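You operate a simulated robot arm through the tools that you are given. There is no shell and no other tool. Be economical: measure what you need, move in short steps, check, and stop when the job is done.

You run a simulated two-armed robot. Do the job below in one go: nothing can be reset, and whatever is moved stays where it is left.

JOB
Take the rag from the deck behind the grooved roller and lay it out flat on the flat end of the bench.

Only the result counts: the job must be done as asked and must still hold three seconds after the hand-in. Knocking over, shifting, dropping, spilling or breaking anything else fails it.

ROBOT AND FRAMES
Two 7-joint arms with two-finger parallel grippers on one trunk, on a base that drives. Base frame: it is fixed to the floor where the robot stands at the start and does not move with it; the origin is under the middle of the robot, x ahead of it, y to its left, z up; the surface under the hand at the start is at about z = 92. Readings come in cm, degrees, newtons and seconds.
The left shoulder is at the start at [5, 16.8, 118.2], the right one opposite. With the tool pointing down near the work surface each hand reaches from about 22 to 66 cm from the robot's upright axis, wherever it stands, measured 20 degrees to its own side. Places, roughly: flat end of the bench [70, 170, 90]. Payload 1.57 kg a hand.
The tool frame of a hand sits at the grasp point between the pads (the TCP): z along the fingers, y along the line on which they close. The tips reach 3 cm beyond it. Largest opening 8 cm; finger width 1.7, thickness 1.2; the body of the gripper, 4 by 8.2 cm, starts 8 cm behind the TCP.
Orientation is told as [roll, pitch, yaw] about the base's x, y, z axes, in that order, counted from this pose: with the fingers straight down and closing along the base's y, the tool's x points along the base's -x, its y along +y and its z along -z.

CONTROLS
- The arms move only by the tool send_rows. It takes "left_rows", "right_rows" or both (then of equal length, played together; a hand with none holds still); each is a list of rows, each an object of numbers (a shift or turn left out is 0, a gripper value left out holds the last): "x", "y", "z": the shift along the tool's x, y, z in cm; "ax", "ay", "az": the turn, a rotation vector about the tool's x, y, z in degrees; "hand": the opening in per cent of the stroke, from 0 (shut) to 100 (fully open). In form: [{"x": .., "y": .., "z": .., "ax": .., "ay": .., "az": .., "hand": ..}, ...]. A call has 1 to 8 rows; each row is the pose to reach, as a shift and turn from the pose commanded when the call began, along the tool's axes at that moment. Each row takes 0.2 s and may step no farther than 5 cm and 8.6 degrees from the row before; otherwise, or with a gripper value out of range, the whole call is refused. Where a pose cannot be reached the arm comes as near as it can. A force on the tool above 40 N (or 10 N above the force at the start of the call, whichever is more), or a blocked arm, ends the call early, and 0.2 s more pass. The fingers move at their own pace (about 4.5 cm/s each) and stop on an object; they squeeze with about 22 N. The grip force told is the motor's: it shows also when the fingers shut on nothing. Time passes only in rows, and 0.2 s behind the last, so rows that repeat a pose let the fingers close. It gives the time, the measured TCP pose, the force on the tool (base axes), the opening and the grip force at its end, in the units of the frame above (readings bear some noise), with the torque about the TCP (base axes, N m) and any sound that the robot's microphone picked up, and new pictures: "views" is both (left out), scene, wrist or none (wrist: the cameras of the hands that moved).
- Cameras (640 x 400 px; columns grow to the right, rows downward): "scene" is now at [12.61, -1.36, 139.24]; the picture's right is [-0.16, -0.99, 0.00], its down [-0.56, 0.09, -0.82] and it looks along [0.81, -0.13, -0.57] (base axes); focal length 278 px, centre (320, 200). "left" rides on the left gripper at [7.2, 0.7, -12.2] in its tool frame; the picture's right is [-0.09, 1.00, 0.00], its down [-0.84, -0.08, -0.54] and it looks along [-0.54, -0.05, 0.84] (tool axes); focal length 238 px, centre (320, 200). "right" rides on the right gripper at [7.2, -0.7, -12.2] in its tool frame; the picture's right is [0.09, 1.00, 0.00], its down [-0.84, 0.08, -0.54] and it looks along [-0.54, 0.05, 0.84] (tool axes); focal length 238 px, centre (320, 200).
- raise_lower(by): slides the trunk up (or, below 0, down) by that many cm; the arms and the scene camera ride with it, the base frame stays. It gives what a move gives, with no picture.
- roll_base(legs): drives the robot by 1 to 6 legs, each [ahead, left, turn to the left] in cm, cm and degrees, along the robot's own axes; the way and the turn of a leg run together, so that a leg with both is an arc; at most 150 cm and 180 degrees a leg. The arms and the cameras ride along, it lands a little off, and it stops where it bumps. It gives what a move gives, and a new picture of the scene camera.
- pan_tilt(pan, tilt): turns the head with the scene camera to pan (to the left, within 80 degrees either way) and tilt (down, from -29 to 69), counted from straight ahead of the robot. It gives what a move gives, and a new picture of the scene camera.
- pixel_to_xyz(camera, pixels): for up to 12 pixels [column, row] of the newest picture of that camera ("zoom" is the newest enlarged one), the place [x, y, z] in the base frame of the surface seen there, good to about 0.2 cm. It takes no simulated time.
- close_up(camera, box): a new picture of the part [left, top, right, bottom] of that camera's present view, enlarged. It takes no simulated time.
- sign_off(): hands the job in; it is judged then, once.

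Keep the steps short. Do not move on a guess: measure, check each grasp and each placing, and mend mistakes. In all there are 80 turns and 260 pictures (those below and enlarged ones count). Leave the grippers open and the arms clear of the work at the hand-in unless told otherwise, and finish with a single line.

The tools are called after "Emit:" as a command line: name --argument value ..., lists and objects as JSON in quotes. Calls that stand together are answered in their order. send_rows: Moves the arms, as the interface text tells. Its arguments: {"type":"object","properties":{"left_rows":{"type":"array"},"right_rows":{"type":"array"},"views":{"type":"string","enum":["both","scene","wrist","none"]}},"required":[]} The other tools are called the same way: raise_lower (by) slides the trunk up or down; roll_base (legs) drives the base; pan_tilt (pan, tilt) turns the head that bears the scene camera; pixel_to_xyz (camera, pixels) gives the place of the surface under pixels of a picture; close_up (camera, box) takes an enlarged picture of a part of a camera's view; sign_off () hands the job in.

At the start:

```text
clock: 0.0
left_position: [43.3, 5.5, 116.24]
left_orientation: [0.0, -0.1, 0.0]
left_wrist_force: [0.6, 0.2, -0.2]
left_ft_torque: [-0.02, -0.01, 0.0]
left_width: 8.02
left_grasp_force: 0.0
right_position: [44.35, -37.08, 105.59]
right_orientation: [-0.1, 0.1, -0.1]
right_wrist_force: [-0.5, -1.0, 1.1]
right_ft_torque: [-0.01, 0.01, -0.03]
right_width: 8.0
right_grasp_force: 0.1
trunk travel left (down, up): [-35.0, 9.3]
robot x, y, heading: [0.12, 0.28, 0.1]
head pan, tilt: [-9.1, 34.8]
```

scene: 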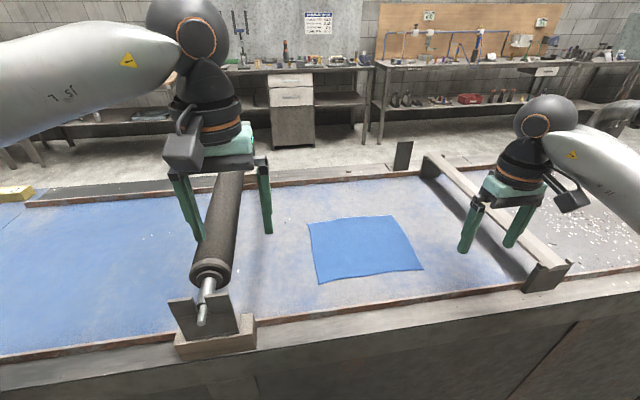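
right: 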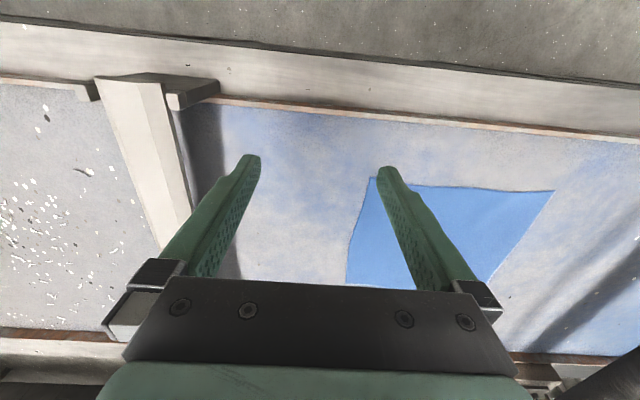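
left: 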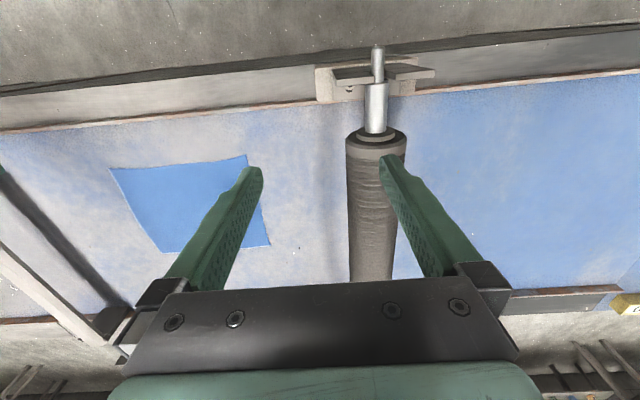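

I see a blue rag at about (365,248) in the scene, and a roller at (220,220). I measure the rag corners and the surroundings first.

Emit:
pixel_to_xyz --camera "scene" --pixels '[[309, 222], [391, 216], [422, 269], [318, 283], [365, 248], [300, 260], [230, 190], [210, 265], [205, 320], [500, 200], [300, 180], [320, 310]]'

Emit:
close_up --camera "scene" --box '[280, 190, 460, 300]'

Emit:
pan_tilt --pan 65 --tilt 25

```text
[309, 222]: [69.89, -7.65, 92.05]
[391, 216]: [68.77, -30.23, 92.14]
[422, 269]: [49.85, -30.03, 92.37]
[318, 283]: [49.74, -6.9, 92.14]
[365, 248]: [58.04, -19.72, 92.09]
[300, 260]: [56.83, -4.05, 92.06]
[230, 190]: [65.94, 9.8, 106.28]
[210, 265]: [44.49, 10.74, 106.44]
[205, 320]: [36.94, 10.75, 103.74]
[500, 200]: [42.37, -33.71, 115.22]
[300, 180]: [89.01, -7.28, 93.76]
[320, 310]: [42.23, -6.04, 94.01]
```

```text
3.56 times, centred on (370, 245) of scene
```

zoom: 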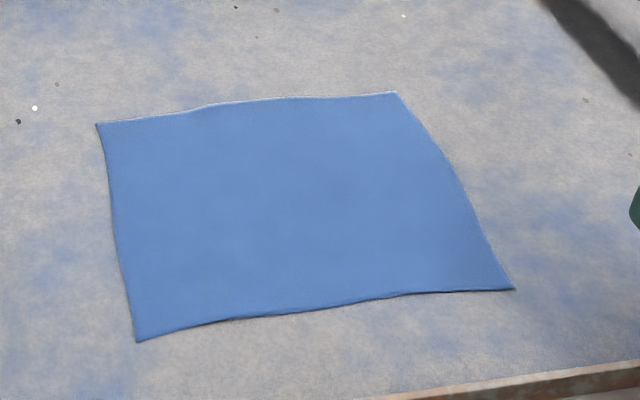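

```text
clock: 1.5
left_position: [43.14, 5.39, 116.14]
left_orientation: [0.1, -0.2, 0.0]
left_wrist_force: [0.4, 0.3, 0.2]
left_ft_torque: [0.0, 0.03, 0.01]
left_width: 8.0
left_grasp_force: 0.0
right_position: [44.43, -37.02, 105.65]
right_orientation: [0.0, 0.0, 0.0]
right_wrist_force: [0.5, -0.7, -1.1]
right_ft_torque: [0.02, -0.04, 0.0]
right_width: 7.97
right_grasp_force: 0.1
trunk travel left (down, up): [-35.0, 9.3]
robot x, y, heading: [0.05, 0.15, -0.2]
head pan, tilt: [65.0, 25.0]
```

scene: 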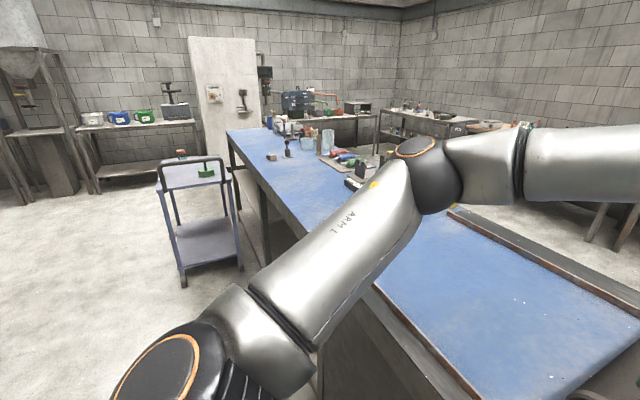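

I see the bench running to the left with things on it near (330,155) and a cart at (200,210). I look closer at the far end and measure it.

Emit:
close_up --camera "scene" --box '[210, 80, 450, 230]'

Emit:
pixel_to_xyz --camera "scene" --pixels '[[230, 131], [270, 180], [240, 150], [300, 233], [271, 156], [288, 152], [325, 165], [355, 183], [157, 190], [237, 250], [230, 170], [184, 285]]'

Emit:
pan_tilt --pan 35 --tilt 25

```text
2.67 times, centred on (330, 155) of scene
```

zoom: 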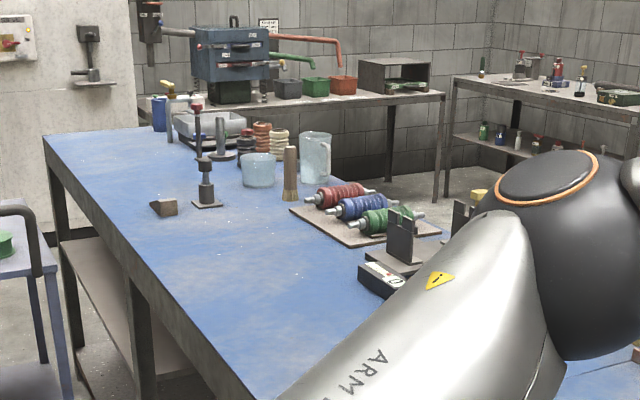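

```text
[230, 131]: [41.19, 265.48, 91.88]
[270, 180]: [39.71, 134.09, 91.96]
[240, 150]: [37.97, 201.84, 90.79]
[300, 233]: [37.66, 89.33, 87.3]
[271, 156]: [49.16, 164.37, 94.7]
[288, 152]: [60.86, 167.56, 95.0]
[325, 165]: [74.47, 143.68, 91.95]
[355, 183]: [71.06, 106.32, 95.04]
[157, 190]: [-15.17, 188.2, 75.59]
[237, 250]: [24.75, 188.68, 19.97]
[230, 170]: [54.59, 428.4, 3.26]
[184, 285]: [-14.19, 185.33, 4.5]
```

```text
clock: 2.4
left_position: [43.14, 5.56, 116.11]
left_orientation: [0.0, -0.1, 0.0]
left_wrist_force: [0.1, -0.7, 0.4]
left_ft_torque: [-0.01, -0.04, -0.01]
left_width: 8.0
left_grasp_force: 0.1
right_position: [44.33, -37.12, 105.53]
right_orientation: [0.0, 0.0, 0.0]
right_wrist_force: [0.4, 0.4, 0.3]
right_ft_torque: [-0.03, 0.01, 0.02]
right_width: 8.02
right_grasp_force: 0.2
trunk travel left (down, up): [-35.0, 9.3]
robot x, y, heading: [-0.24, -0.27, -0.2]
head pan, tilt: [35.0, 25.0]
```

scene: 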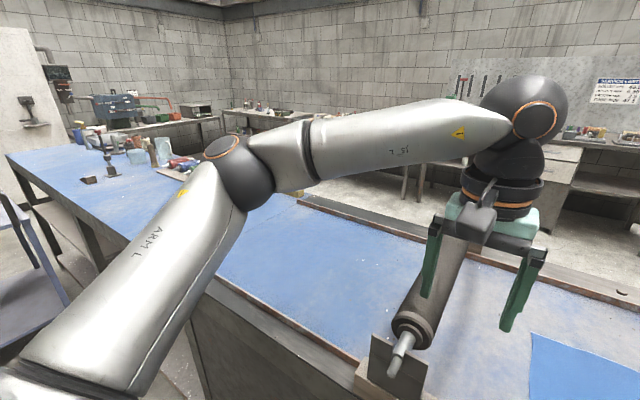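

The bench front edge is at x≈37, with clear space around x 40–65, y 112–155. My plan is to pinch the rag's two near corners with both hands, let it hang, drive left, and lay it far edge first. I turn the head back to the rag and bring both hands above the near corners (about z 100), partly closed.

Emit:
pan_tilt --pan -15 --tilt 42

Emit:
send_rows --left_rows '[{"x": -2, "y": -4.5, "hand": 40}, {"x": -4, "y": -9}, {"x": -6, "y": -13}, {"x": -8, "y": -14, "z": 4}, {"x": -9, "y": -14, "z": 8}, {"x": -9, "y": -14, "z": 12}, {"x": -9, "y": -14, "z": 16}]' --right_rows '[{"x": -1, "y": 1.3, "z": 0.8, "hand": 40}, {"x": -2, "y": 2.6, "z": 1.6}, {"x": -3.3, "y": 3.9, "z": 2.4}, {"x": -4.6, "y": 5.2, "z": 3.2}, {"x": -6, "y": 6.5, "z": 4}, {"x": -7, "y": 7.8, "z": 4.8}, {"x": -7.6, "y": 8.6, "z": 5.6}]'

```text
clock: 3.6
left_position: [43.09, 5.62, 116.11]
left_orientation: [-0.1, -0.1, 0.0]
left_wrist_force: [-0.1, -0.3, -0.3]
left_ft_torque: [0.04, -0.04, 0.0]
left_width: 8.02
left_grasp_force: 0.0
right_position: [44.48, -37.14, 105.65]
right_orientation: [0.0, 0.0, -0.1]
right_wrist_force: [0.3, 0.6, 0.7]
right_ft_torque: [-0.02, 0.0, -0.02]
right_width: 7.99
right_grasp_force: 0.2
trunk travel left (down, up): [-35.0, 9.3]
robot x, y, heading: [0.15, -0.05, 0.1]
head pan, tilt: [-15.0, 42.0]
```

scene: 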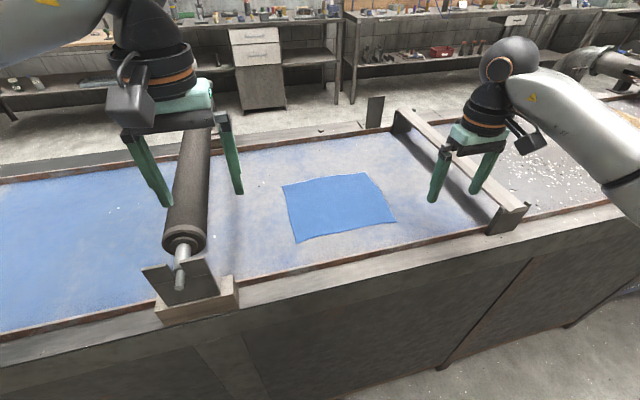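

```text
clock: 5.2
left_position: [52.4, -8.31, 100.05]
left_orientation: [0.0, -0.1, 0.0]
left_wrist_force: [-0.2, -0.1, 0.0]
left_ft_torque: [-0.01, 0.0, -0.01]
left_width: 3.2
left_grasp_force: 0.1
right_position: [52.08, -28.35, 99.81]
right_orientation: [0.0, 0.0, 0.0]
right_wrist_force: [-0.5, 0.9, -0.4]
right_ft_torque: [0.03, -0.03, 0.0]
right_width: 3.19
right_grasp_force: 0.1
trunk travel left (down, up): [-35.0, 9.3]
robot x, y, heading: [0.07, 0.09, 0.2]
head pan, tilt: [-15.0, 42.0]
```

scene: 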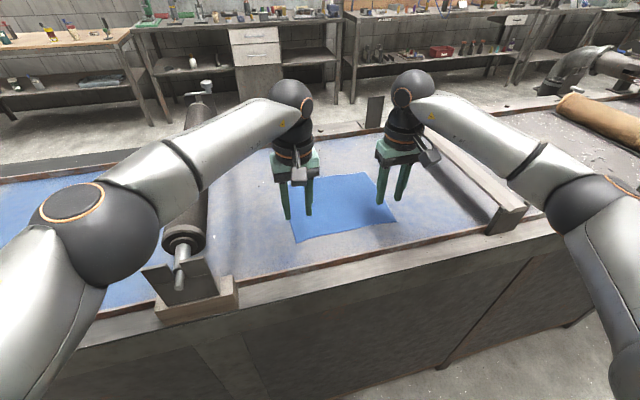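
right: 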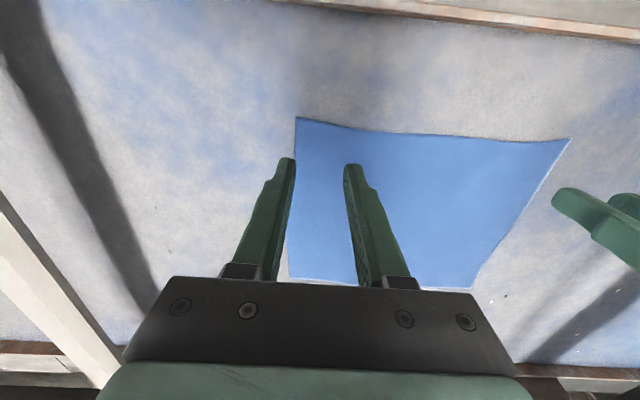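
left: 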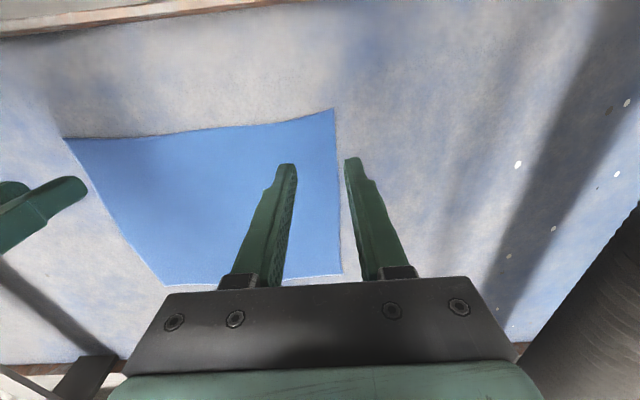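

Both hands hover at z≈100. I measure the near corners in the wrist pictures: right (297,118), (570,138); left (333,110), (64,138).

Emit:
pixel_to_xyz --camera "right" --pixels '[[299, 121], [566, 141], [303, 160], [320, 130], [400, 145]]'

Emit:
pixel_to_xyz --camera "left" --pixels '[[331, 113], [68, 141], [333, 200], [315, 130], [200, 140]]'

```text
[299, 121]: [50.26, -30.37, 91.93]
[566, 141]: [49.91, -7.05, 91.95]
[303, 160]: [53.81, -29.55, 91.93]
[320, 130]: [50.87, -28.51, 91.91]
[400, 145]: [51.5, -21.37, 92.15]
```

```text
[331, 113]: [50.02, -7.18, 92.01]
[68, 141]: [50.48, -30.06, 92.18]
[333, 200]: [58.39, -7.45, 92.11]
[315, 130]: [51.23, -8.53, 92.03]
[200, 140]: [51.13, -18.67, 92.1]
```

Near corners: left (50.0,-7.1), right (50.2,-30.4), deck z≈92. I lower to TCP z≈95.1 at points a bit inside each corner, opening 30 %.

Emit:
send_rows --left_rows '[{"x": 0.6, "y": -0.5, "z": 2.5, "hand": 30}, {"x": 1.2, "y": -0.9, "z": 4.4}, {"x": 1.2, "y": -0.9, "z": 4.9}, {"x": 1.2, "y": -0.9, "z": 4.9}]' --right_rows '[{"x": 0.5, "y": 0.1, "z": 2.5, "hand": 30}, {"x": 1.0, "y": 0.2, "z": 4.2}, {"x": 1.0, "y": 0.2, "z": 4.7}, {"x": 1.0, "y": 0.2, "z": 4.7}]'

```text
clock: 6.2
left_position: [50.98, -9.31, 95.24]
left_orientation: [0.0, -0.2, 0.0]
left_wrist_force: [-0.2, 0.2, -0.3]
left_ft_torque: [0.04, 0.0, -0.03]
left_width: 2.39
left_grasp_force: 0.0
right_position: [50.86, -28.23, 95.29]
right_orientation: [0.0, 0.2, 0.0]
right_wrist_force: [-0.4, 1.0, 0.1]
right_ft_torque: [-0.01, -0.03, -0.05]
right_width: 2.42
right_grasp_force: 0.0
trunk travel left (down, up): [-35.0, 9.3]
robot x, y, heading: [0.12, 0.19, -0.1]
head pan, tilt: [-15.0, 42.0]
```

scene: 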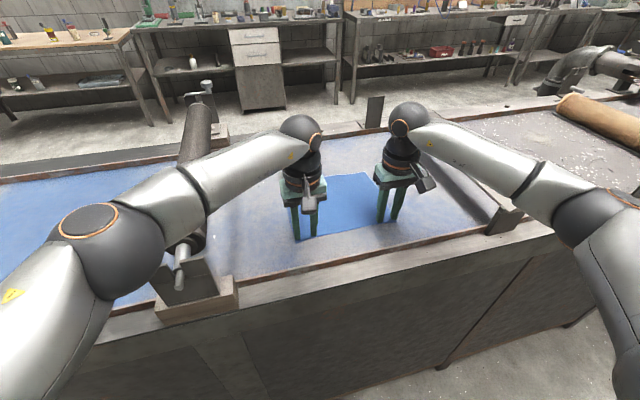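
right: 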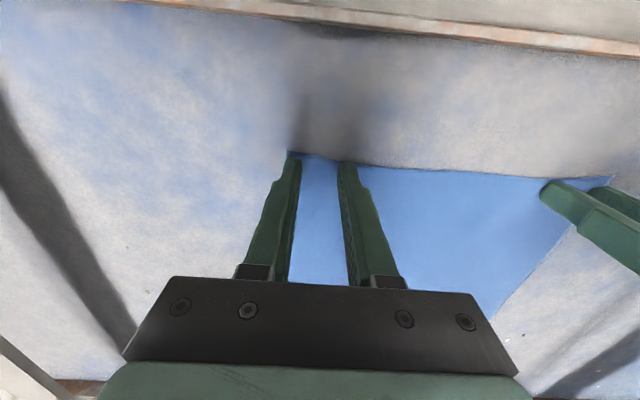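
left: 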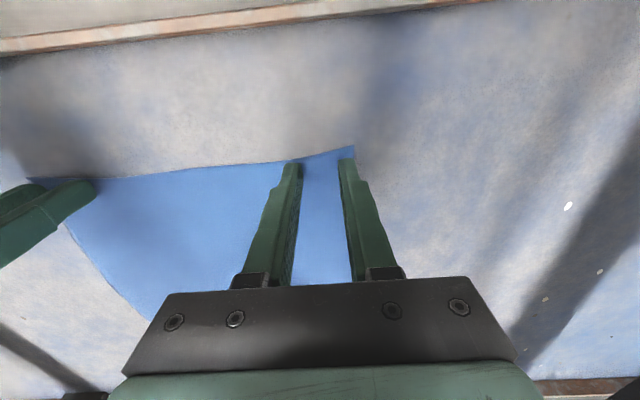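

No contact force yet (z≈95.25). I press down 0.3 cm more and close both.

Emit:
send_rows --left_rows '[{"z": 0.3}, {"z": 0.35, "hand": 0}, {"z": 0.3, "hand": 0}, {"z": 0.3, "hand": 0}, {"z": 0.3, "hand": 0}]' --right_rows '[{"z": 0.35}, {"z": 0.4, "hand": 0}, {"z": 0.35, "hand": 0}, {"z": 0.35, "hand": 0}, {"z": 0.35, "hand": 0}]' --views "wrist"

```text
clock: 7.4
left_position: [50.98, -9.23, 95.27]
left_orientation: [0.0, -0.3, 0.1]
left_wrist_force: [0.8, 1.7, 16.6]
left_ft_torque: [0.06, -0.02, -0.01]
left_width: 0.0
left_grasp_force: 21.0
right_position: [50.9, -28.07, 95.25]
right_orientation: [-0.1, -0.3, 0.0]
right_wrist_force: [0.5, 0.8, 6.4]
right_ft_torque: [0.07, -0.07, 0.02]
right_width: 0.03
right_grasp_force: 21.7
trunk travel left (down, up): [-35.0, 9.3]
robot x, y, heading: [0.04, -0.05, 0.1]
head pan, tilt: [-15.0, 42.0]
```

right: 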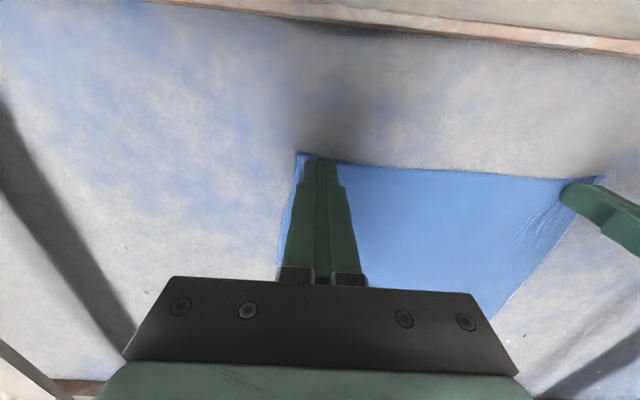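
left: 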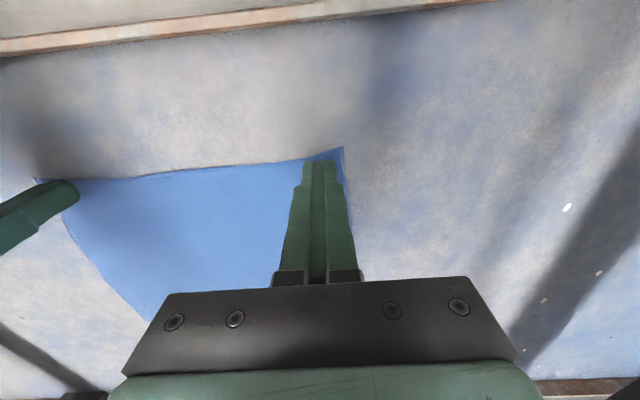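

Both shut with contact force (17 N and 6 N), and the corners shifted inward a bit. I lift 5 cm to test the grip.

Emit:
send_rows --left_rows '[{"z": -1}, {"z": -3}, {"z": -5}, {"z": -5}]' --right_rows '[{"z": -1}, {"z": -3}, {"z": -5}, {"z": -5}]'

```text
clock: 8.4
left_position: [51.06, -9.15, 99.85]
left_orientation: [0.0, -0.1, 0.0]
left_wrist_force: [-1.0, 0.0, 0.9]
left_ft_torque: [0.0, -0.01, -0.01]
left_width: 0.02
left_grasp_force: 21.1
right_position: [51.04, -28.36, 99.94]
right_orientation: [0.2, -0.1, 0.0]
right_wrist_force: [-0.3, -0.4, 0.8]
right_ft_torque: [0.0, 0.02, -0.02]
right_width: 0.01
right_grasp_force: 21.2
trunk travel left (down, up): [-35.0, 9.3]
robot x, y, heading: [0.11, 0.13, -0.1]
head pan, tilt: [-15.0, 42.0]
```

scene: 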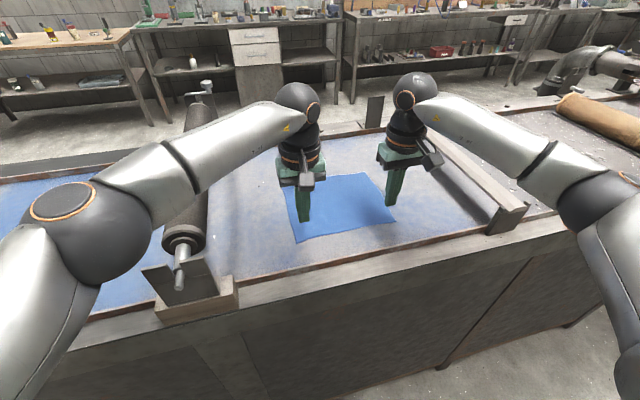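
right: 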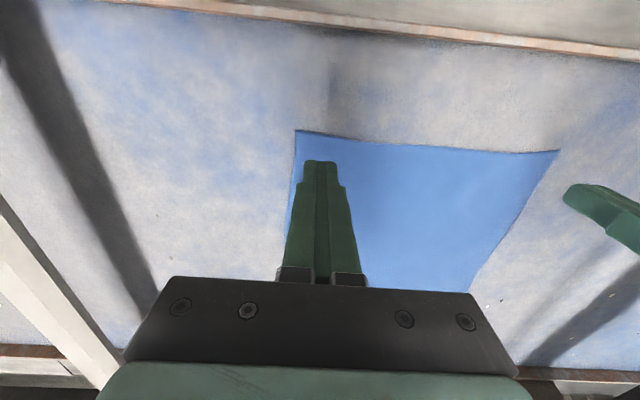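
left: 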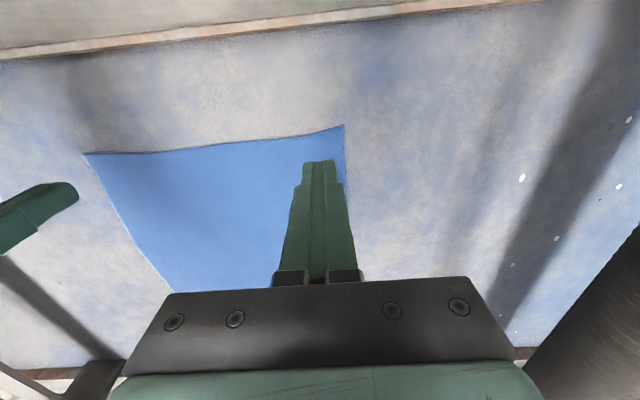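

The fingers came up empty and the rag is still flat. I retry with the left hand alone with a wider bite (60 %) and firmer press, opening first then lowering.

Emit:
send_rows --left_rows '[{"y": -1.0, "hand": 60}, {"y": -1.0, "z": 2.5, "hand": 60}, {"y": -1.0, "z": 4.5, "hand": 60}, {"y": -1.0, "z": 5.1, "hand": 60}, {"y": -1.0, "z": 5.5, "hand": 60}]' --views "wrist"

```text
clock: 9.6
left_position: [50.87, -10.31, 95.15]
left_orientation: [-0.2, -0.8, 0.0]
left_wrist_force: [0.7, -0.6, 41.3]
left_ft_torque: [0.52, 0.09, 0.03]
left_width: 4.78
left_grasp_force: 0.1
right_position: [50.82, -28.2, 100.14]
right_orientation: [0.0, -0.2, 0.0]
right_wrist_force: [0.5, -0.4, 0.3]
right_ft_torque: [0.01, -0.02, -0.01]
right_width: 0.0
right_grasp_force: 20.9
trunk travel left (down, up): [-35.0, 9.3]
robot x, y, heading: [0.2, 0.18, 0.1]
head pan, tilt: [-15.0, 42.0]
```

left: 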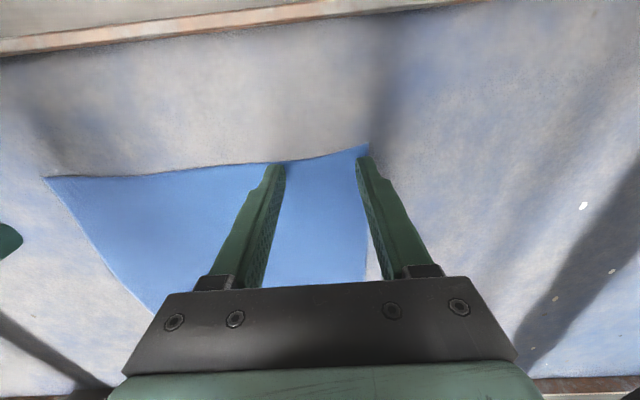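

It presses with 41 N; I ease off 0.15 cm and close, keeping the press.

Emit:
send_rows --left_rows '[{"z": -0.15, "hand": 50}, {"z": -0.15, "hand": 35}, {"z": -0.15, "hand": 20}, {"z": -0.15, "hand": 5}, {"z": -0.15, "hand": 0}, {"z": -0.15, "hand": 0}]' --views "wrist"

Emit:
close_up --camera "left" --box '[220, 110, 420, 235]'

```text
clock: 11.0
left_position: [51.1, -10.27, 95.07]
left_orientation: [-0.1, -0.8, 0.1]
left_wrist_force: [-2.2, 3.4, 39.0]
left_ft_torque: [0.05, 0.11, 0.03]
left_width: 0.56
left_grasp_force: 21.9
right_position: [50.76, -28.14, 100.1]
right_orientation: [-0.1, -0.2, 0.0]
right_wrist_force: [-0.4, 0.0, 0.0]
right_ft_torque: [-0.01, 0.03, 0.01]
right_width: 0.02
right_grasp_force: 21.3
trunk travel left (down, up): [-35.0, 9.3]
robot x, y, heading: [0.04, -0.27, -0.1]
head pan, tilt: [-15.0, 42.0]
```

left: 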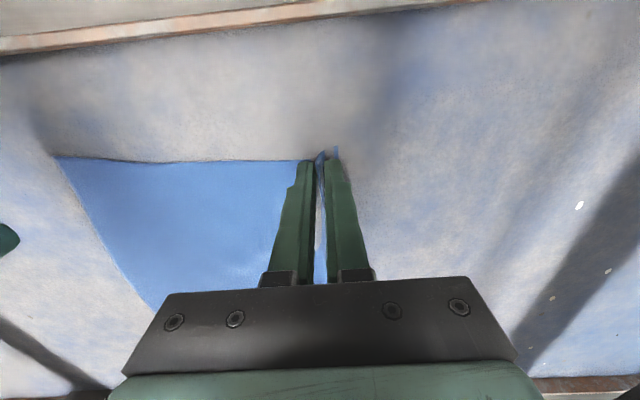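

```text
3.20 times, centred on (320, 172) of left
```

zoom: 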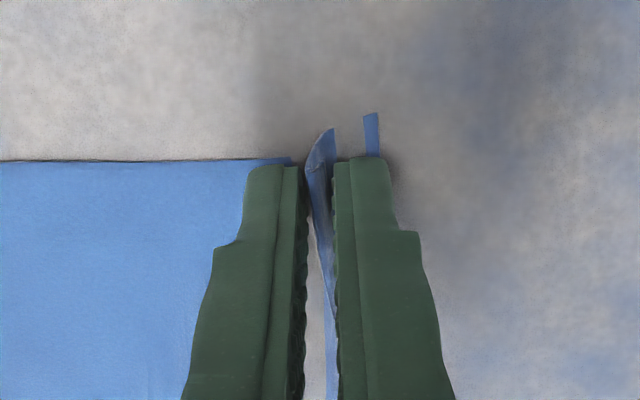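

The left holds a fold (width 0.56). Now the same with the right hand, keeping the left still.

Emit:
send_rows --right_rows '[{"y": 0.9, "hand": 60}, {"y": 0.9, "z": 2.5, "hand": 60}, {"y": 0.9, "z": 4.5, "hand": 60}, {"y": 0.9, "z": 5.1, "hand": 60}, {"y": 0.9, "z": 5.4, "hand": 60}]' --views "wrist"

```text
clock: 12.2
left_position: [50.88, -10.11, 95.17]
left_orientation: [0.0, -0.7, 0.1]
left_wrist_force: [2.2, 5.8, 32.4]
left_ft_torque: [0.13, 0.04, -0.04]
left_width: 0.34
left_grasp_force: 21.7
right_position: [50.74, -27.23, 95.18]
right_orientation: [0.0, -0.5, 0.0]
right_wrist_force: [-2.9, -0.5, 20.0]
right_ft_torque: [0.57, 0.19, 0.07]
right_width: 4.69
right_grasp_force: 0.0
trunk travel left (down, up): [-35.0, 9.3]
robot x, y, heading: [-0.07, -0.2, -0.1]
head pan, tilt: [-15.0, 42.0]
```

right: 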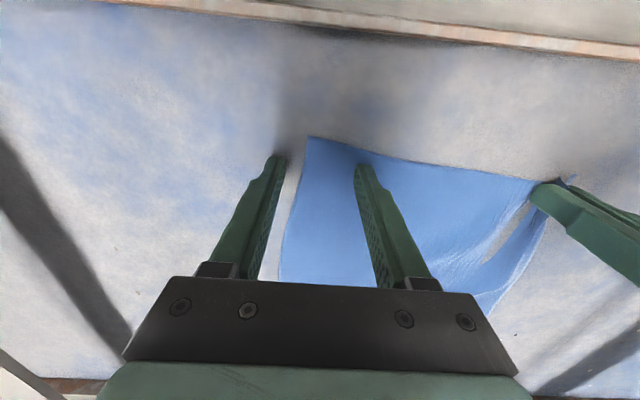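

The rag shifted: its corner is at (307,138) and the right outer finger sits off the cloth. I lift 1.5 cm, shift 1.5 cm left and 0.6 nearer, and press again.

Emit:
send_rows --right_rows '[{"z": -1.5}, {"x": 0.6, "y": 1.5, "z": -1.5}, {"x": 0.6, "y": 1.5, "z": -0.5}, {"x": 0.6, "y": 1.5, "z": 0.1}, {"x": 0.6, "y": 1.5, "z": 0.15}]' --views "wrist"

```text
clock: 12.6
left_position: [51.12, -10.21, 95.12]
left_orientation: [0.0, -0.6, 0.0]
left_wrist_force: [-0.7, 2.5, 15.1]
left_ft_torque: [0.08, 0.06, 0.01]
left_width: 0.26
left_grasp_force: 22.3
right_position: [50.49, -27.36, 95.27]
right_orientation: [-0.2, 0.3, 0.0]
right_wrist_force: [0.2, -0.1, 0.5]
right_ft_torque: [0.0, 0.02, -0.05]
right_width: 4.81
right_grasp_force: 0.3
trunk travel left (down, up): [-35.0, 9.3]
robot x, y, heading: [-0.03, 0.12, -0.1]
head pan, tilt: [-15.0, 42.0]
stopped in row 1 (left hand): the force on the tool passed its limit at 44 N (the readings are from after the stop); the commanded pose is now the measured one
```

right: 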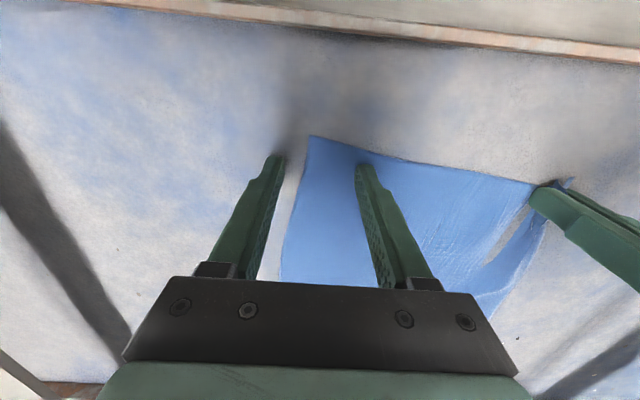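

The stop came from the left hand pressing. I lift the left 2 cm with its fold and the right 1.5 cm, to see whether the left holds.

Emit:
send_rows --left_rows '[{"z": -0.6}, {"z": -1.2}, {"z": -2}, {"z": -2}]' --right_rows '[{"z": -1}, {"z": -1.5}, {"z": -1.5, "y": 1}, {"z": -1.5, "x": 0.6, "y": 1.6}]'

```text
clock: 13.6
left_position: [51.19, -10.13, 96.86]
left_orientation: [0.1, -0.3, 0.1]
left_wrist_force: [-0.3, -0.9, 1.1]
left_ft_torque: [0.01, 0.0, 0.01]
left_width: 0.26
left_grasp_force: 22.3
right_position: [50.22, -25.79, 96.75]
right_orientation: [-0.1, 0.4, 0.0]
right_wrist_force: [0.2, -0.5, -0.2]
right_ft_torque: [-0.01, 0.03, 0.01]
right_width: 4.83
right_grasp_force: 0.2
trunk travel left (down, up): [-35.0, 9.3]
robot x, y, heading: [0.08, 0.02, -0.3]
head pan, tilt: [-15.0, 42.0]
```

scene: 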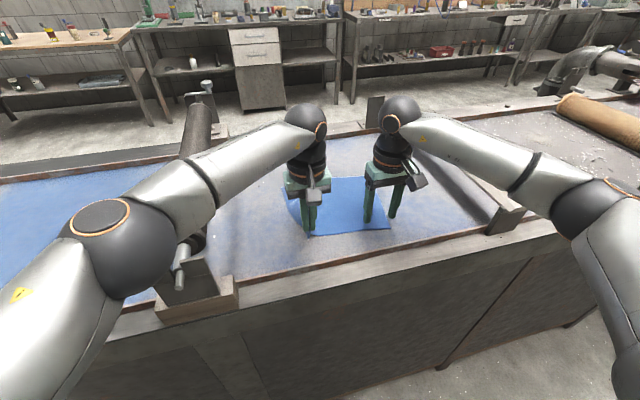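
right: 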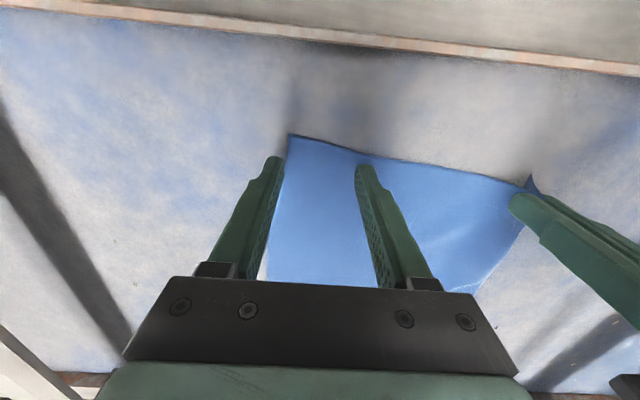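
left: 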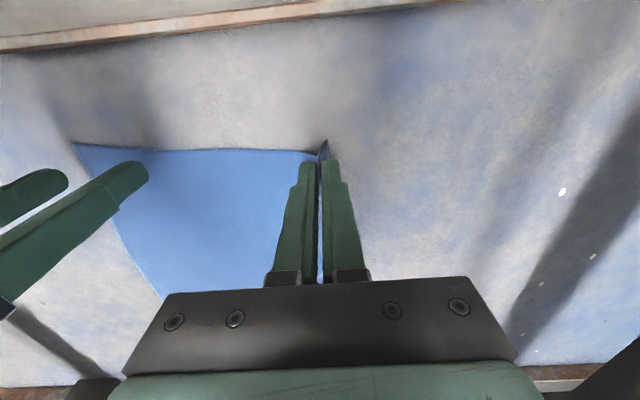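

The left holds the corner. The right hand still sits slightly outside (corner at (289,135)); I shift 0.9 more left and lower to press.

Emit:
send_rows --right_rows '[{"y": 0.9}, {"y": 0.9, "z": 1.0}, {"y": 0.9, "z": 1.6}, {"y": 0.9, "z": 1.8}, {"y": 0.9, "z": 1.9}]' --views "wrist"

```text
clock: 14.8
left_position: [51.05, -10.2, 97.07]
left_orientation: [0.0, -0.6, 0.0]
left_wrist_force: [-0.9, -1.3, -0.8]
left_ft_torque: [0.01, -0.03, 0.0]
left_width: 0.24
left_grasp_force: 21.9
right_position: [50.06, -24.82, 95.22]
right_orientation: [0.0, -0.1, 0.0]
right_wrist_force: [-1.4, -5.2, 28.5]
right_ft_torque: [0.07, 0.02, 0.08]
right_width: 4.76
right_grasp_force: 0.0
trunk travel left (down, up): [-35.0, 9.3]
robot x, y, heading: [0.12, -0.05, -0.1]
head pan, tilt: [-15.0, 42.0]
```

right: 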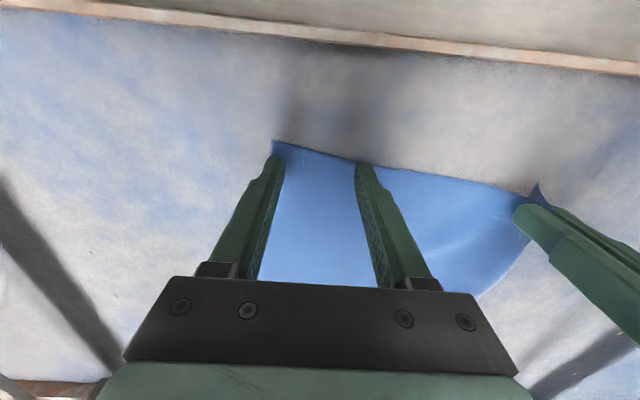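

Both right fingers now press the cloth with 28 N. I close slowly.

Emit:
send_rows --right_rows '[{"z": 0, "hand": 50}, {"z": 0, "hand": 35}, {"z": 0, "hand": 20}, {"z": 0, "hand": 5}, {"z": -0.1, "hand": 0}, {"z": -0.2, "hand": 0}, {"z": -0.3, "hand": 0}]' --views "wrist"

Emit:
close_up --camera "right" --box '[220, 110, 420, 235]'

```text
clock: 16.4
left_position: [51.13, -10.17, 96.97]
left_orientation: [0.0, -0.5, 0.1]
left_wrist_force: [-0.2, -4.8, -0.8]
left_ft_torque: [-0.14, -0.02, -0.03]
left_width: 0.26
left_grasp_force: 22.3
right_position: [50.1, -24.68, 95.26]
right_orientation: [-0.2, 0.2, 0.1]
right_wrist_force: [2.4, 1.6, 15.1]
right_ft_torque: [0.12, -0.13, -0.03]
right_width: 0.27
right_grasp_force: 22.1
trunk travel left (down, up): [-35.0, 9.3]
robot x, y, heading: [-0.07, 0.15, 0.1]
head pan, tilt: [-15.0, 42.0]
```

right: 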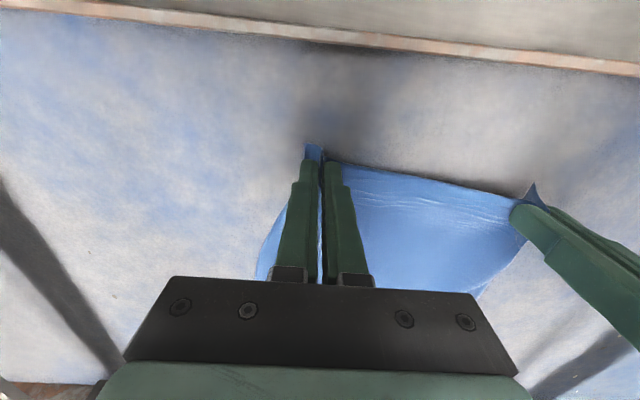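

```text
3.20 times, centred on (320, 172) of right
```

zoom: 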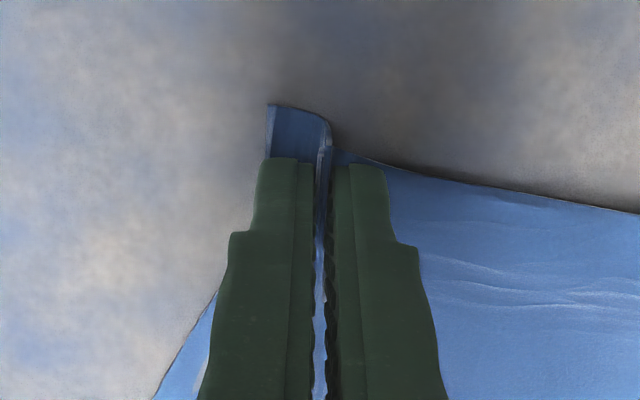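

Both hands hold folds (widths 0.26/0.27). I lift both, to level z≈121, in 5 cm steps.

Emit:
send_rows --left_rows '[{"z": -2}, {"z": -6}, {"z": -10}, {"z": -14.5}, {"z": -19}, {"z": -24}, {"z": -24}]' --right_rows '[{"z": -3.5}, {"z": -7.7}, {"z": -11.7}, {"z": -16.2}, {"z": -20.7}, {"z": -25.7}, {"z": -25.7}]'

```text
clock: 18.0
left_position: [47.87, -9.33, 119.25]
left_orientation: [-0.5, -0.8, 0.0]
left_wrist_force: [4.3, -24.9, 2.5]
left_ft_torque: [-0.83, -0.15, 0.03]
left_width: 0.32
left_grasp_force: 22.1
left hand out of reach, approached as far as the arm can: row 4, 5, 6, 7
right_position: [50.24, -24.6, 120.8]
right_orientation: [0.1, 0.5, 0.3]
right_wrist_force: [-4.3, 25.7, -3.0]
right_ft_torque: [0.77, 0.15, 0.1]
right_width: 0.27
right_grasp_force: 22.6
trunk travel left (down, up): [-35.0, 9.3]
robot x, y, heading: [-0.04, -0.13, -0.3]
head pan, tilt: [-15.0, 42.0]
```

scene: 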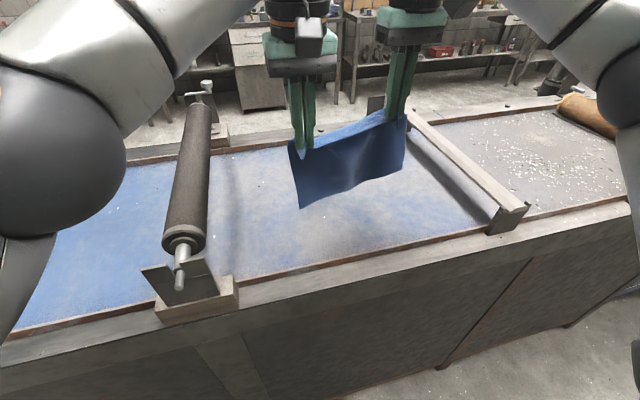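
right: 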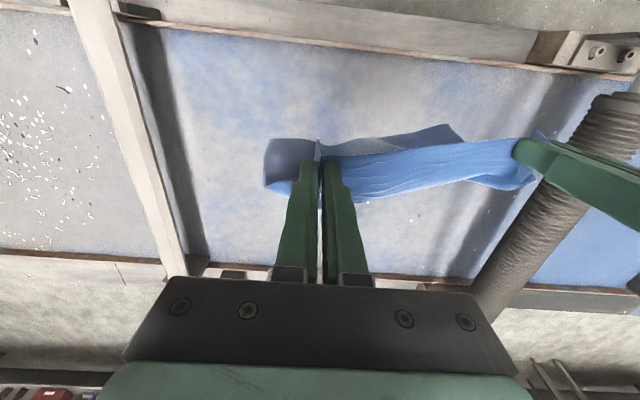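
left: 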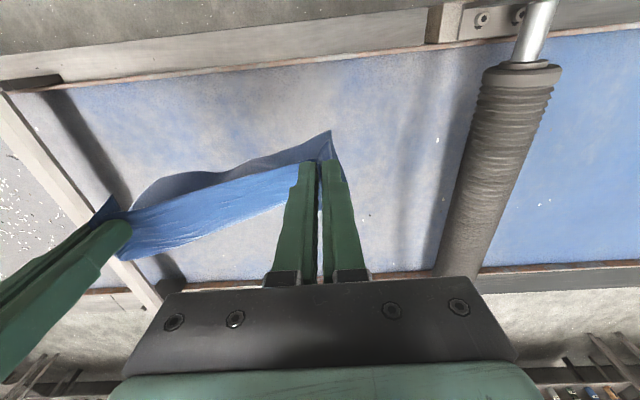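

The rag hangs from both hands, but with 25 N pulling between them and the left at its reach limit. I bring both hands nearer to me (x≈46) and slightly together to relax it.

Emit:
send_rows --left_rows '[{"x": 1.5, "y": -0.3}, {"x": 3.0, "y": -0.6}, {"x": 5, "y": -0.6}, {"x": 5, "y": -0.6}]' --right_rows '[{"x": 1.5, "y": 0.3}, {"x": 3.0, "y": 0.6}, {"x": 4.2, "y": 0.6}, {"x": 4.2, "y": 0.6}]' --views "scene"

```text
clock: 19.0
left_position: [42.67, -9.39, 118.8]
left_orientation: [0.0, -0.6, 0.2]
left_wrist_force: [3.0, -10.3, 2.1]
left_ft_torque: [-0.35, -0.06, -0.01]
left_width: 0.25
left_grasp_force: 21.9
right_position: [45.87, -24.27, 120.9]
right_orientation: [-0.1, 0.5, -0.1]
right_wrist_force: [-3.6, 10.2, -1.2]
right_ft_torque: [0.3, 0.09, 0.03]
right_width: 0.28
right_grasp_force: 22.1
trunk travel left (down, up): [-35.0, 9.3]
robot x, y, heading: [0.08, -0.26, 0.0]
head pan, tilt: [-15.0, 42.0]
```

scene: 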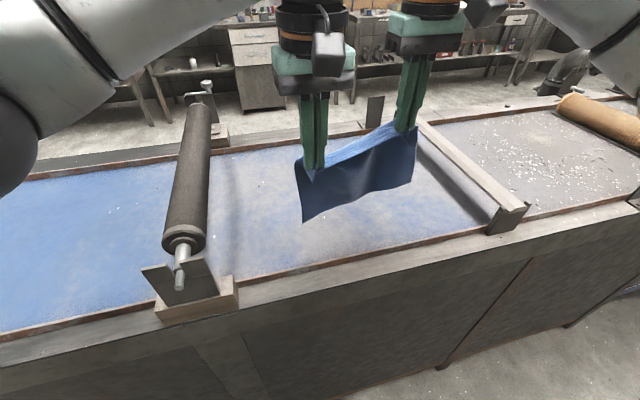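

Tension is 10 N now. I level the hands at x≈45.5, z≈119 and relax a little more.

Emit:
send_rows --left_rows '[{"x": -1.2, "y": -0.3}, {"x": -2.5, "y": -0.4}, {"x": -2.5, "y": -0.4}]' --right_rows '[{"x": 0.3, "z": 1, "y": 0.1}, {"x": 0.6, "z": 2.0, "y": 0.2}, {"x": 0.6, "z": 2.0, "y": 0.2}]' --views "none"

Emit:
roll_base --legs '[[-32, 0, 0]]'

```text
clock: 19.8
left_position: [45.04, -10.06, 118.99]
left_orientation: [0.1, -0.3, 0.1]
left_wrist_force: [0.2, -0.3, 0.0]
left_ft_torque: [0.03, -0.01, 0.04]
left_width: 0.26
left_grasp_force: 21.8
right_position: [45.35, -24.17, 118.86]
right_orientation: [-0.1, 0.3, -0.2]
right_wrist_force: [0.5, 0.7, 0.4]
right_ft_torque: [0.03, -0.01, 0.0]
right_width: 0.23
right_grasp_force: 22.0
trunk travel left (down, up): [-35.0, 9.3]
robot x, y, heading: [-0.23, -0.07, -0.2]
head pan, tilt: [-15.0, 42.0]
```

```text
clock: 21.9
left_position: [14.37, -9.81, 119.05]
left_orientation: [0.1, -0.3, 0.6]
left_wrist_force: [0.7, 0.8, -0.3]
left_ft_torque: [-0.02, 0.02, -0.02]
left_width: 0.26
left_grasp_force: 21.9
right_position: [14.89, -23.67, 118.94]
right_orientation: [-0.2, 0.3, 0.5]
right_wrist_force: [0.2, 1.5, -0.4]
right_ft_torque: [0.01, -0.05, 0.0]
right_width: 0.22
right_grasp_force: 21.9
trunk travel left (down, up): [-35.0, 9.3]
robot x, y, heading: [-30.79, 0.06, 0.6]
head pan, tilt: [-15.0, 42.0]
```

scene: 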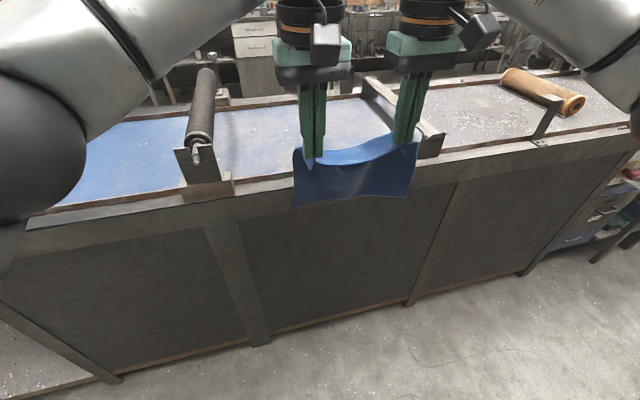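

The rag hangs clear in front of the bench. I move both hands 16 cm left to centre them on the robot, then look left toward the goal.

Emit:
send_rows --left_rows '[{"y": 3}, {"y": 6}, {"y": 9}, {"y": 12}, {"y": 15}, {"y": 16}, {"y": 16}]' --right_rows '[{"y": 3}, {"y": 6}, {"y": 9}, {"y": 12}, {"y": 15}, {"y": 16}, {"y": 16}]' --views "none"

Emit:
pan_tilt --pan 62 --tilt 28

```text
clock: 23.4
left_position: [14.28, 6.21, 118.99]
left_orientation: [-0.1, -0.3, 0.6]
left_wrist_force: [0.1, 0.1, 0.5]
left_ft_torque: [0.01, 0.0, 0.03]
left_width: 0.28
left_grasp_force: 21.8
right_position: [14.83, -7.99, 118.95]
right_orientation: [-0.2, 0.4, 0.5]
right_wrist_force: [0.8, 0.5, -0.3]
right_ft_torque: [-0.01, 0.02, -0.05]
right_width: 0.25
right_grasp_force: 22.0
trunk travel left (down, up): [-35.0, 9.3]
robot x, y, heading: [-30.61, -0.28, 0.4]
head pan, tilt: [-15.0, 42.0]
```

```text
clock: 24.9
left_position: [14.35, 6.24, 119.04]
left_orientation: [0.1, -0.4, 0.6]
left_wrist_force: [0.0, -0.1, 0.6]
left_ft_torque: [-0.01, -0.02, -0.01]
left_width: 0.25
left_grasp_force: 21.8
right_position: [14.92, -7.8, 118.92]
right_orientation: [-0.2, 0.5, 0.5]
right_wrist_force: [-0.1, 0.1, 0.0]
right_ft_torque: [0.02, -0.01, 0.03]
right_width: 0.25
right_grasp_force: 21.6
trunk travel left (down, up): [-35.0, 9.3]
robot x, y, heading: [-30.71, -0.14, 0.5]
head pan, tilt: [62.0, 28.0]
```

scene: 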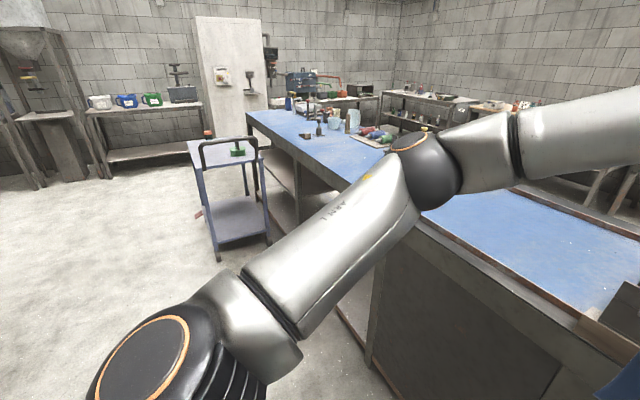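

I measure the cart's nearest parts before driving.

Emit:
pixel_to_xyz --camera "scene" --pixels '[[201, 158], [257, 152], [217, 255], [270, 240], [267, 200], [204, 195], [230, 139], [305, 134], [318, 130], [345, 165]]'

```text
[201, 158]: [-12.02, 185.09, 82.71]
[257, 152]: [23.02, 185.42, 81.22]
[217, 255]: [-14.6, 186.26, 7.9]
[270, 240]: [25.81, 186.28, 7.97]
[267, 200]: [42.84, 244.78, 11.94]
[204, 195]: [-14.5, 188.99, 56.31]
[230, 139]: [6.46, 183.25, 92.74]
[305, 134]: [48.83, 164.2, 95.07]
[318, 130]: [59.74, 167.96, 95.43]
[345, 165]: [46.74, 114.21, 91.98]
```

The cart's near side is at y≈183; driving to y≈128 keeps clear. I drive 128 cm left.

Emit:
roll_base --legs '[[0, 128, -0.5]]'

Emit:
pan_tilt --pan 10 --tilt 40

```text
clock: 36.3
left_position: [11.8, 134.23, 118.85]
left_orientation: [0.1, -0.4, 1.7]
left_wrist_force: [-0.2, -0.4, 0.3]
left_ft_torque: [0.01, 0.03, -0.01]
left_width: 0.27
left_grasp_force: 22.4
right_position: [12.71, 120.22, 118.94]
right_orientation: [-0.3, 0.3, 1.7]
right_wrist_force: [0.4, 1.0, -0.6]
right_ft_torque: [0.05, 0.01, 0.01]
right_width: 0.26
right_grasp_force: 21.9
trunk travel left (down, up): [-35.0, 9.3]
robot x, y, heading: [-32.88, 126.94, 1.6]
head pan, tilt: [62.0, 28.0]
```

scene: 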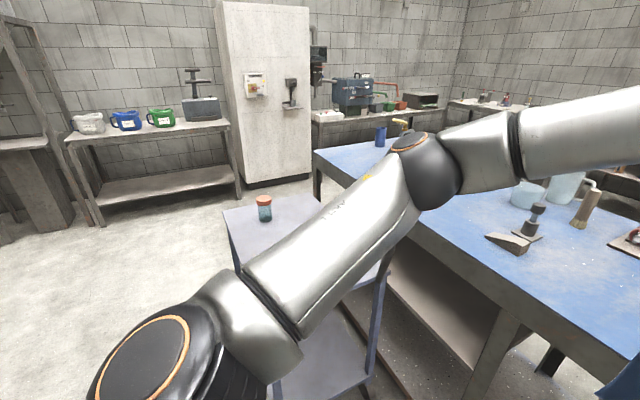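

```text
clock: 37.5
left_position: [11.87, 134.32, 119.01]
left_orientation: [0.0, -0.4, 1.7]
left_wrist_force: [-0.5, 0.6, 0.2]
left_ft_torque: [0.0, -0.02, -0.01]
left_width: 0.26
left_grasp_force: 22.0
right_position: [12.67, 120.2, 118.84]
right_orientation: [-0.2, 0.4, 1.6]
right_wrist_force: [0.6, 0.9, -0.9]
right_ft_torque: [0.02, -0.02, 0.01]
right_width: 0.26
right_grasp_force: 22.4
trunk travel left (down, up): [-35.0, 9.3]
robot x, y, heading: [-32.73, 127.03, 1.6]
head pan, tilt: [10.0, 40.0]
```

scene: 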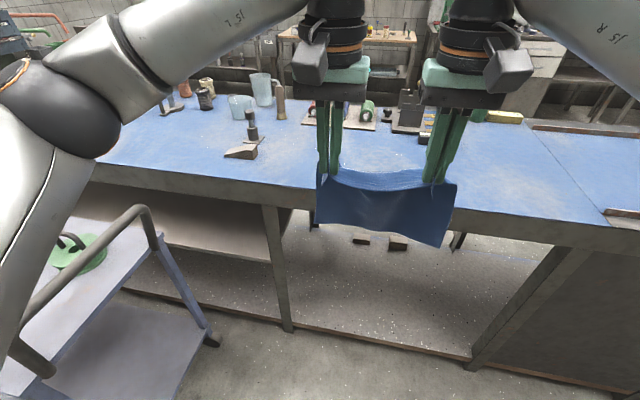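

The space ahead looks clear. I measure nearby objects and the bench surface to choose the rag's place.

Emit:
pixel_to_xyz --camera "scene" --pixels '[[240, 157], [253, 140], [226, 155], [304, 122], [392, 130], [425, 140], [560, 160], [290, 170], [495, 150], [280, 118], [300, 190], [480, 215]]'

Emit:
close_up --camera "scene" --box '[200, 70, 560, 260]'

```text
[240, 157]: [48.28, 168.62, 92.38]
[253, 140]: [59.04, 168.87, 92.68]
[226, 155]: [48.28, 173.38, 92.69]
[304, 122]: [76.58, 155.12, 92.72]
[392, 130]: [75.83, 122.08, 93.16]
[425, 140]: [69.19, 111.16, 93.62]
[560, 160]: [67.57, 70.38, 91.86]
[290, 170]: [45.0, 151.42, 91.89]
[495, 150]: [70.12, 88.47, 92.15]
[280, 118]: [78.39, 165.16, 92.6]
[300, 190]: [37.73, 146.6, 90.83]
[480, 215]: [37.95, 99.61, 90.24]
```

```text
1.78 times, centred on (380, 165) of scene
```

zoom: 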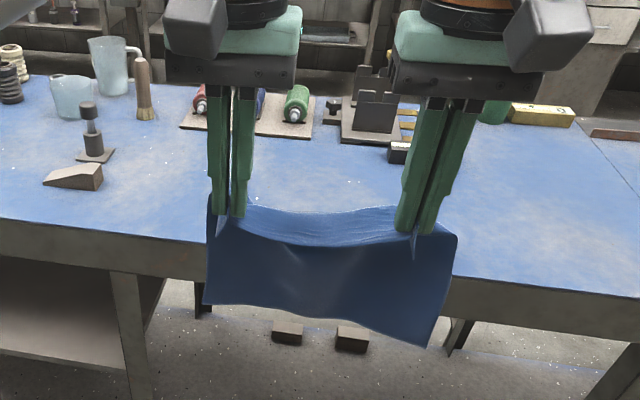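

The bench is clear for x 38–67, y 114–160. I raise the trunk 8 cm for better forward reach, then drive ahead 33 and left 5, straightening the heading.

Emit:
raise_lower --by 8

Emit:
roll_base --legs '[[0, 5, -1.6], [33, 0, 0]]'

```text
clock: 38.7
left_position: [11.86, 134.42, 126.91]
left_orientation: [0.0, -0.3, 1.6]
left_wrist_force: [0.3, -0.4, 0.5]
left_ft_torque: [-0.03, 0.01, -0.01]
left_width: 0.27
left_grasp_force: 22.4
right_position: [12.61, 120.23, 126.85]
right_orientation: [-0.1, 0.3, 1.7]
right_wrist_force: [0.5, -0.3, -0.8]
right_ft_torque: [0.05, 0.0, 0.0]
right_width: 0.26
right_grasp_force: 21.8
trunk travel left (down, up): [-43.0, 1.3]
robot x, y, heading: [-32.98, 127.16, 1.5]
head pan, tilt: [10.0, 40.0]
```

```text
clock: 41.6
left_position: [45.41, 138.04, 126.95]
left_orientation: [0.1, -0.4, 0.1]
left_wrist_force: [0.2, -0.7, -0.6]
left_ft_torque: [-0.04, 0.0, 0.03]
left_width: 0.27
left_grasp_force: 22.2
right_position: [45.85, 123.97, 126.88]
right_orientation: [-0.1, 0.5, 0.1]
right_wrist_force: [0.7, -0.6, 0.0]
right_ft_torque: [-0.01, 0.02, 0.01]
right_width: 0.25
right_grasp_force: 22.1
trunk travel left (down, up): [-43.0, 1.3]
robot x, y, heading: [0.65, 132.22, -0.1]
head pan, tilt: [10.0, 40.0]
```

scene: 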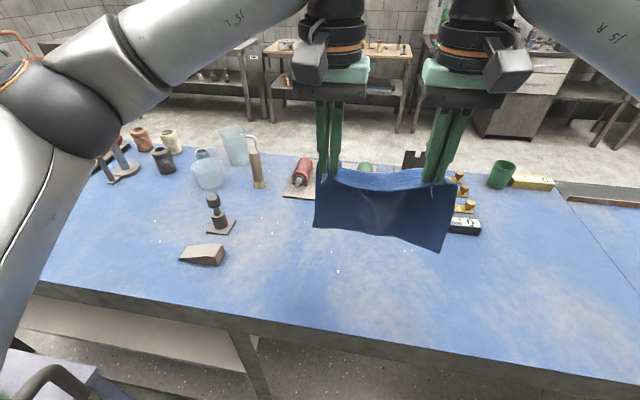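

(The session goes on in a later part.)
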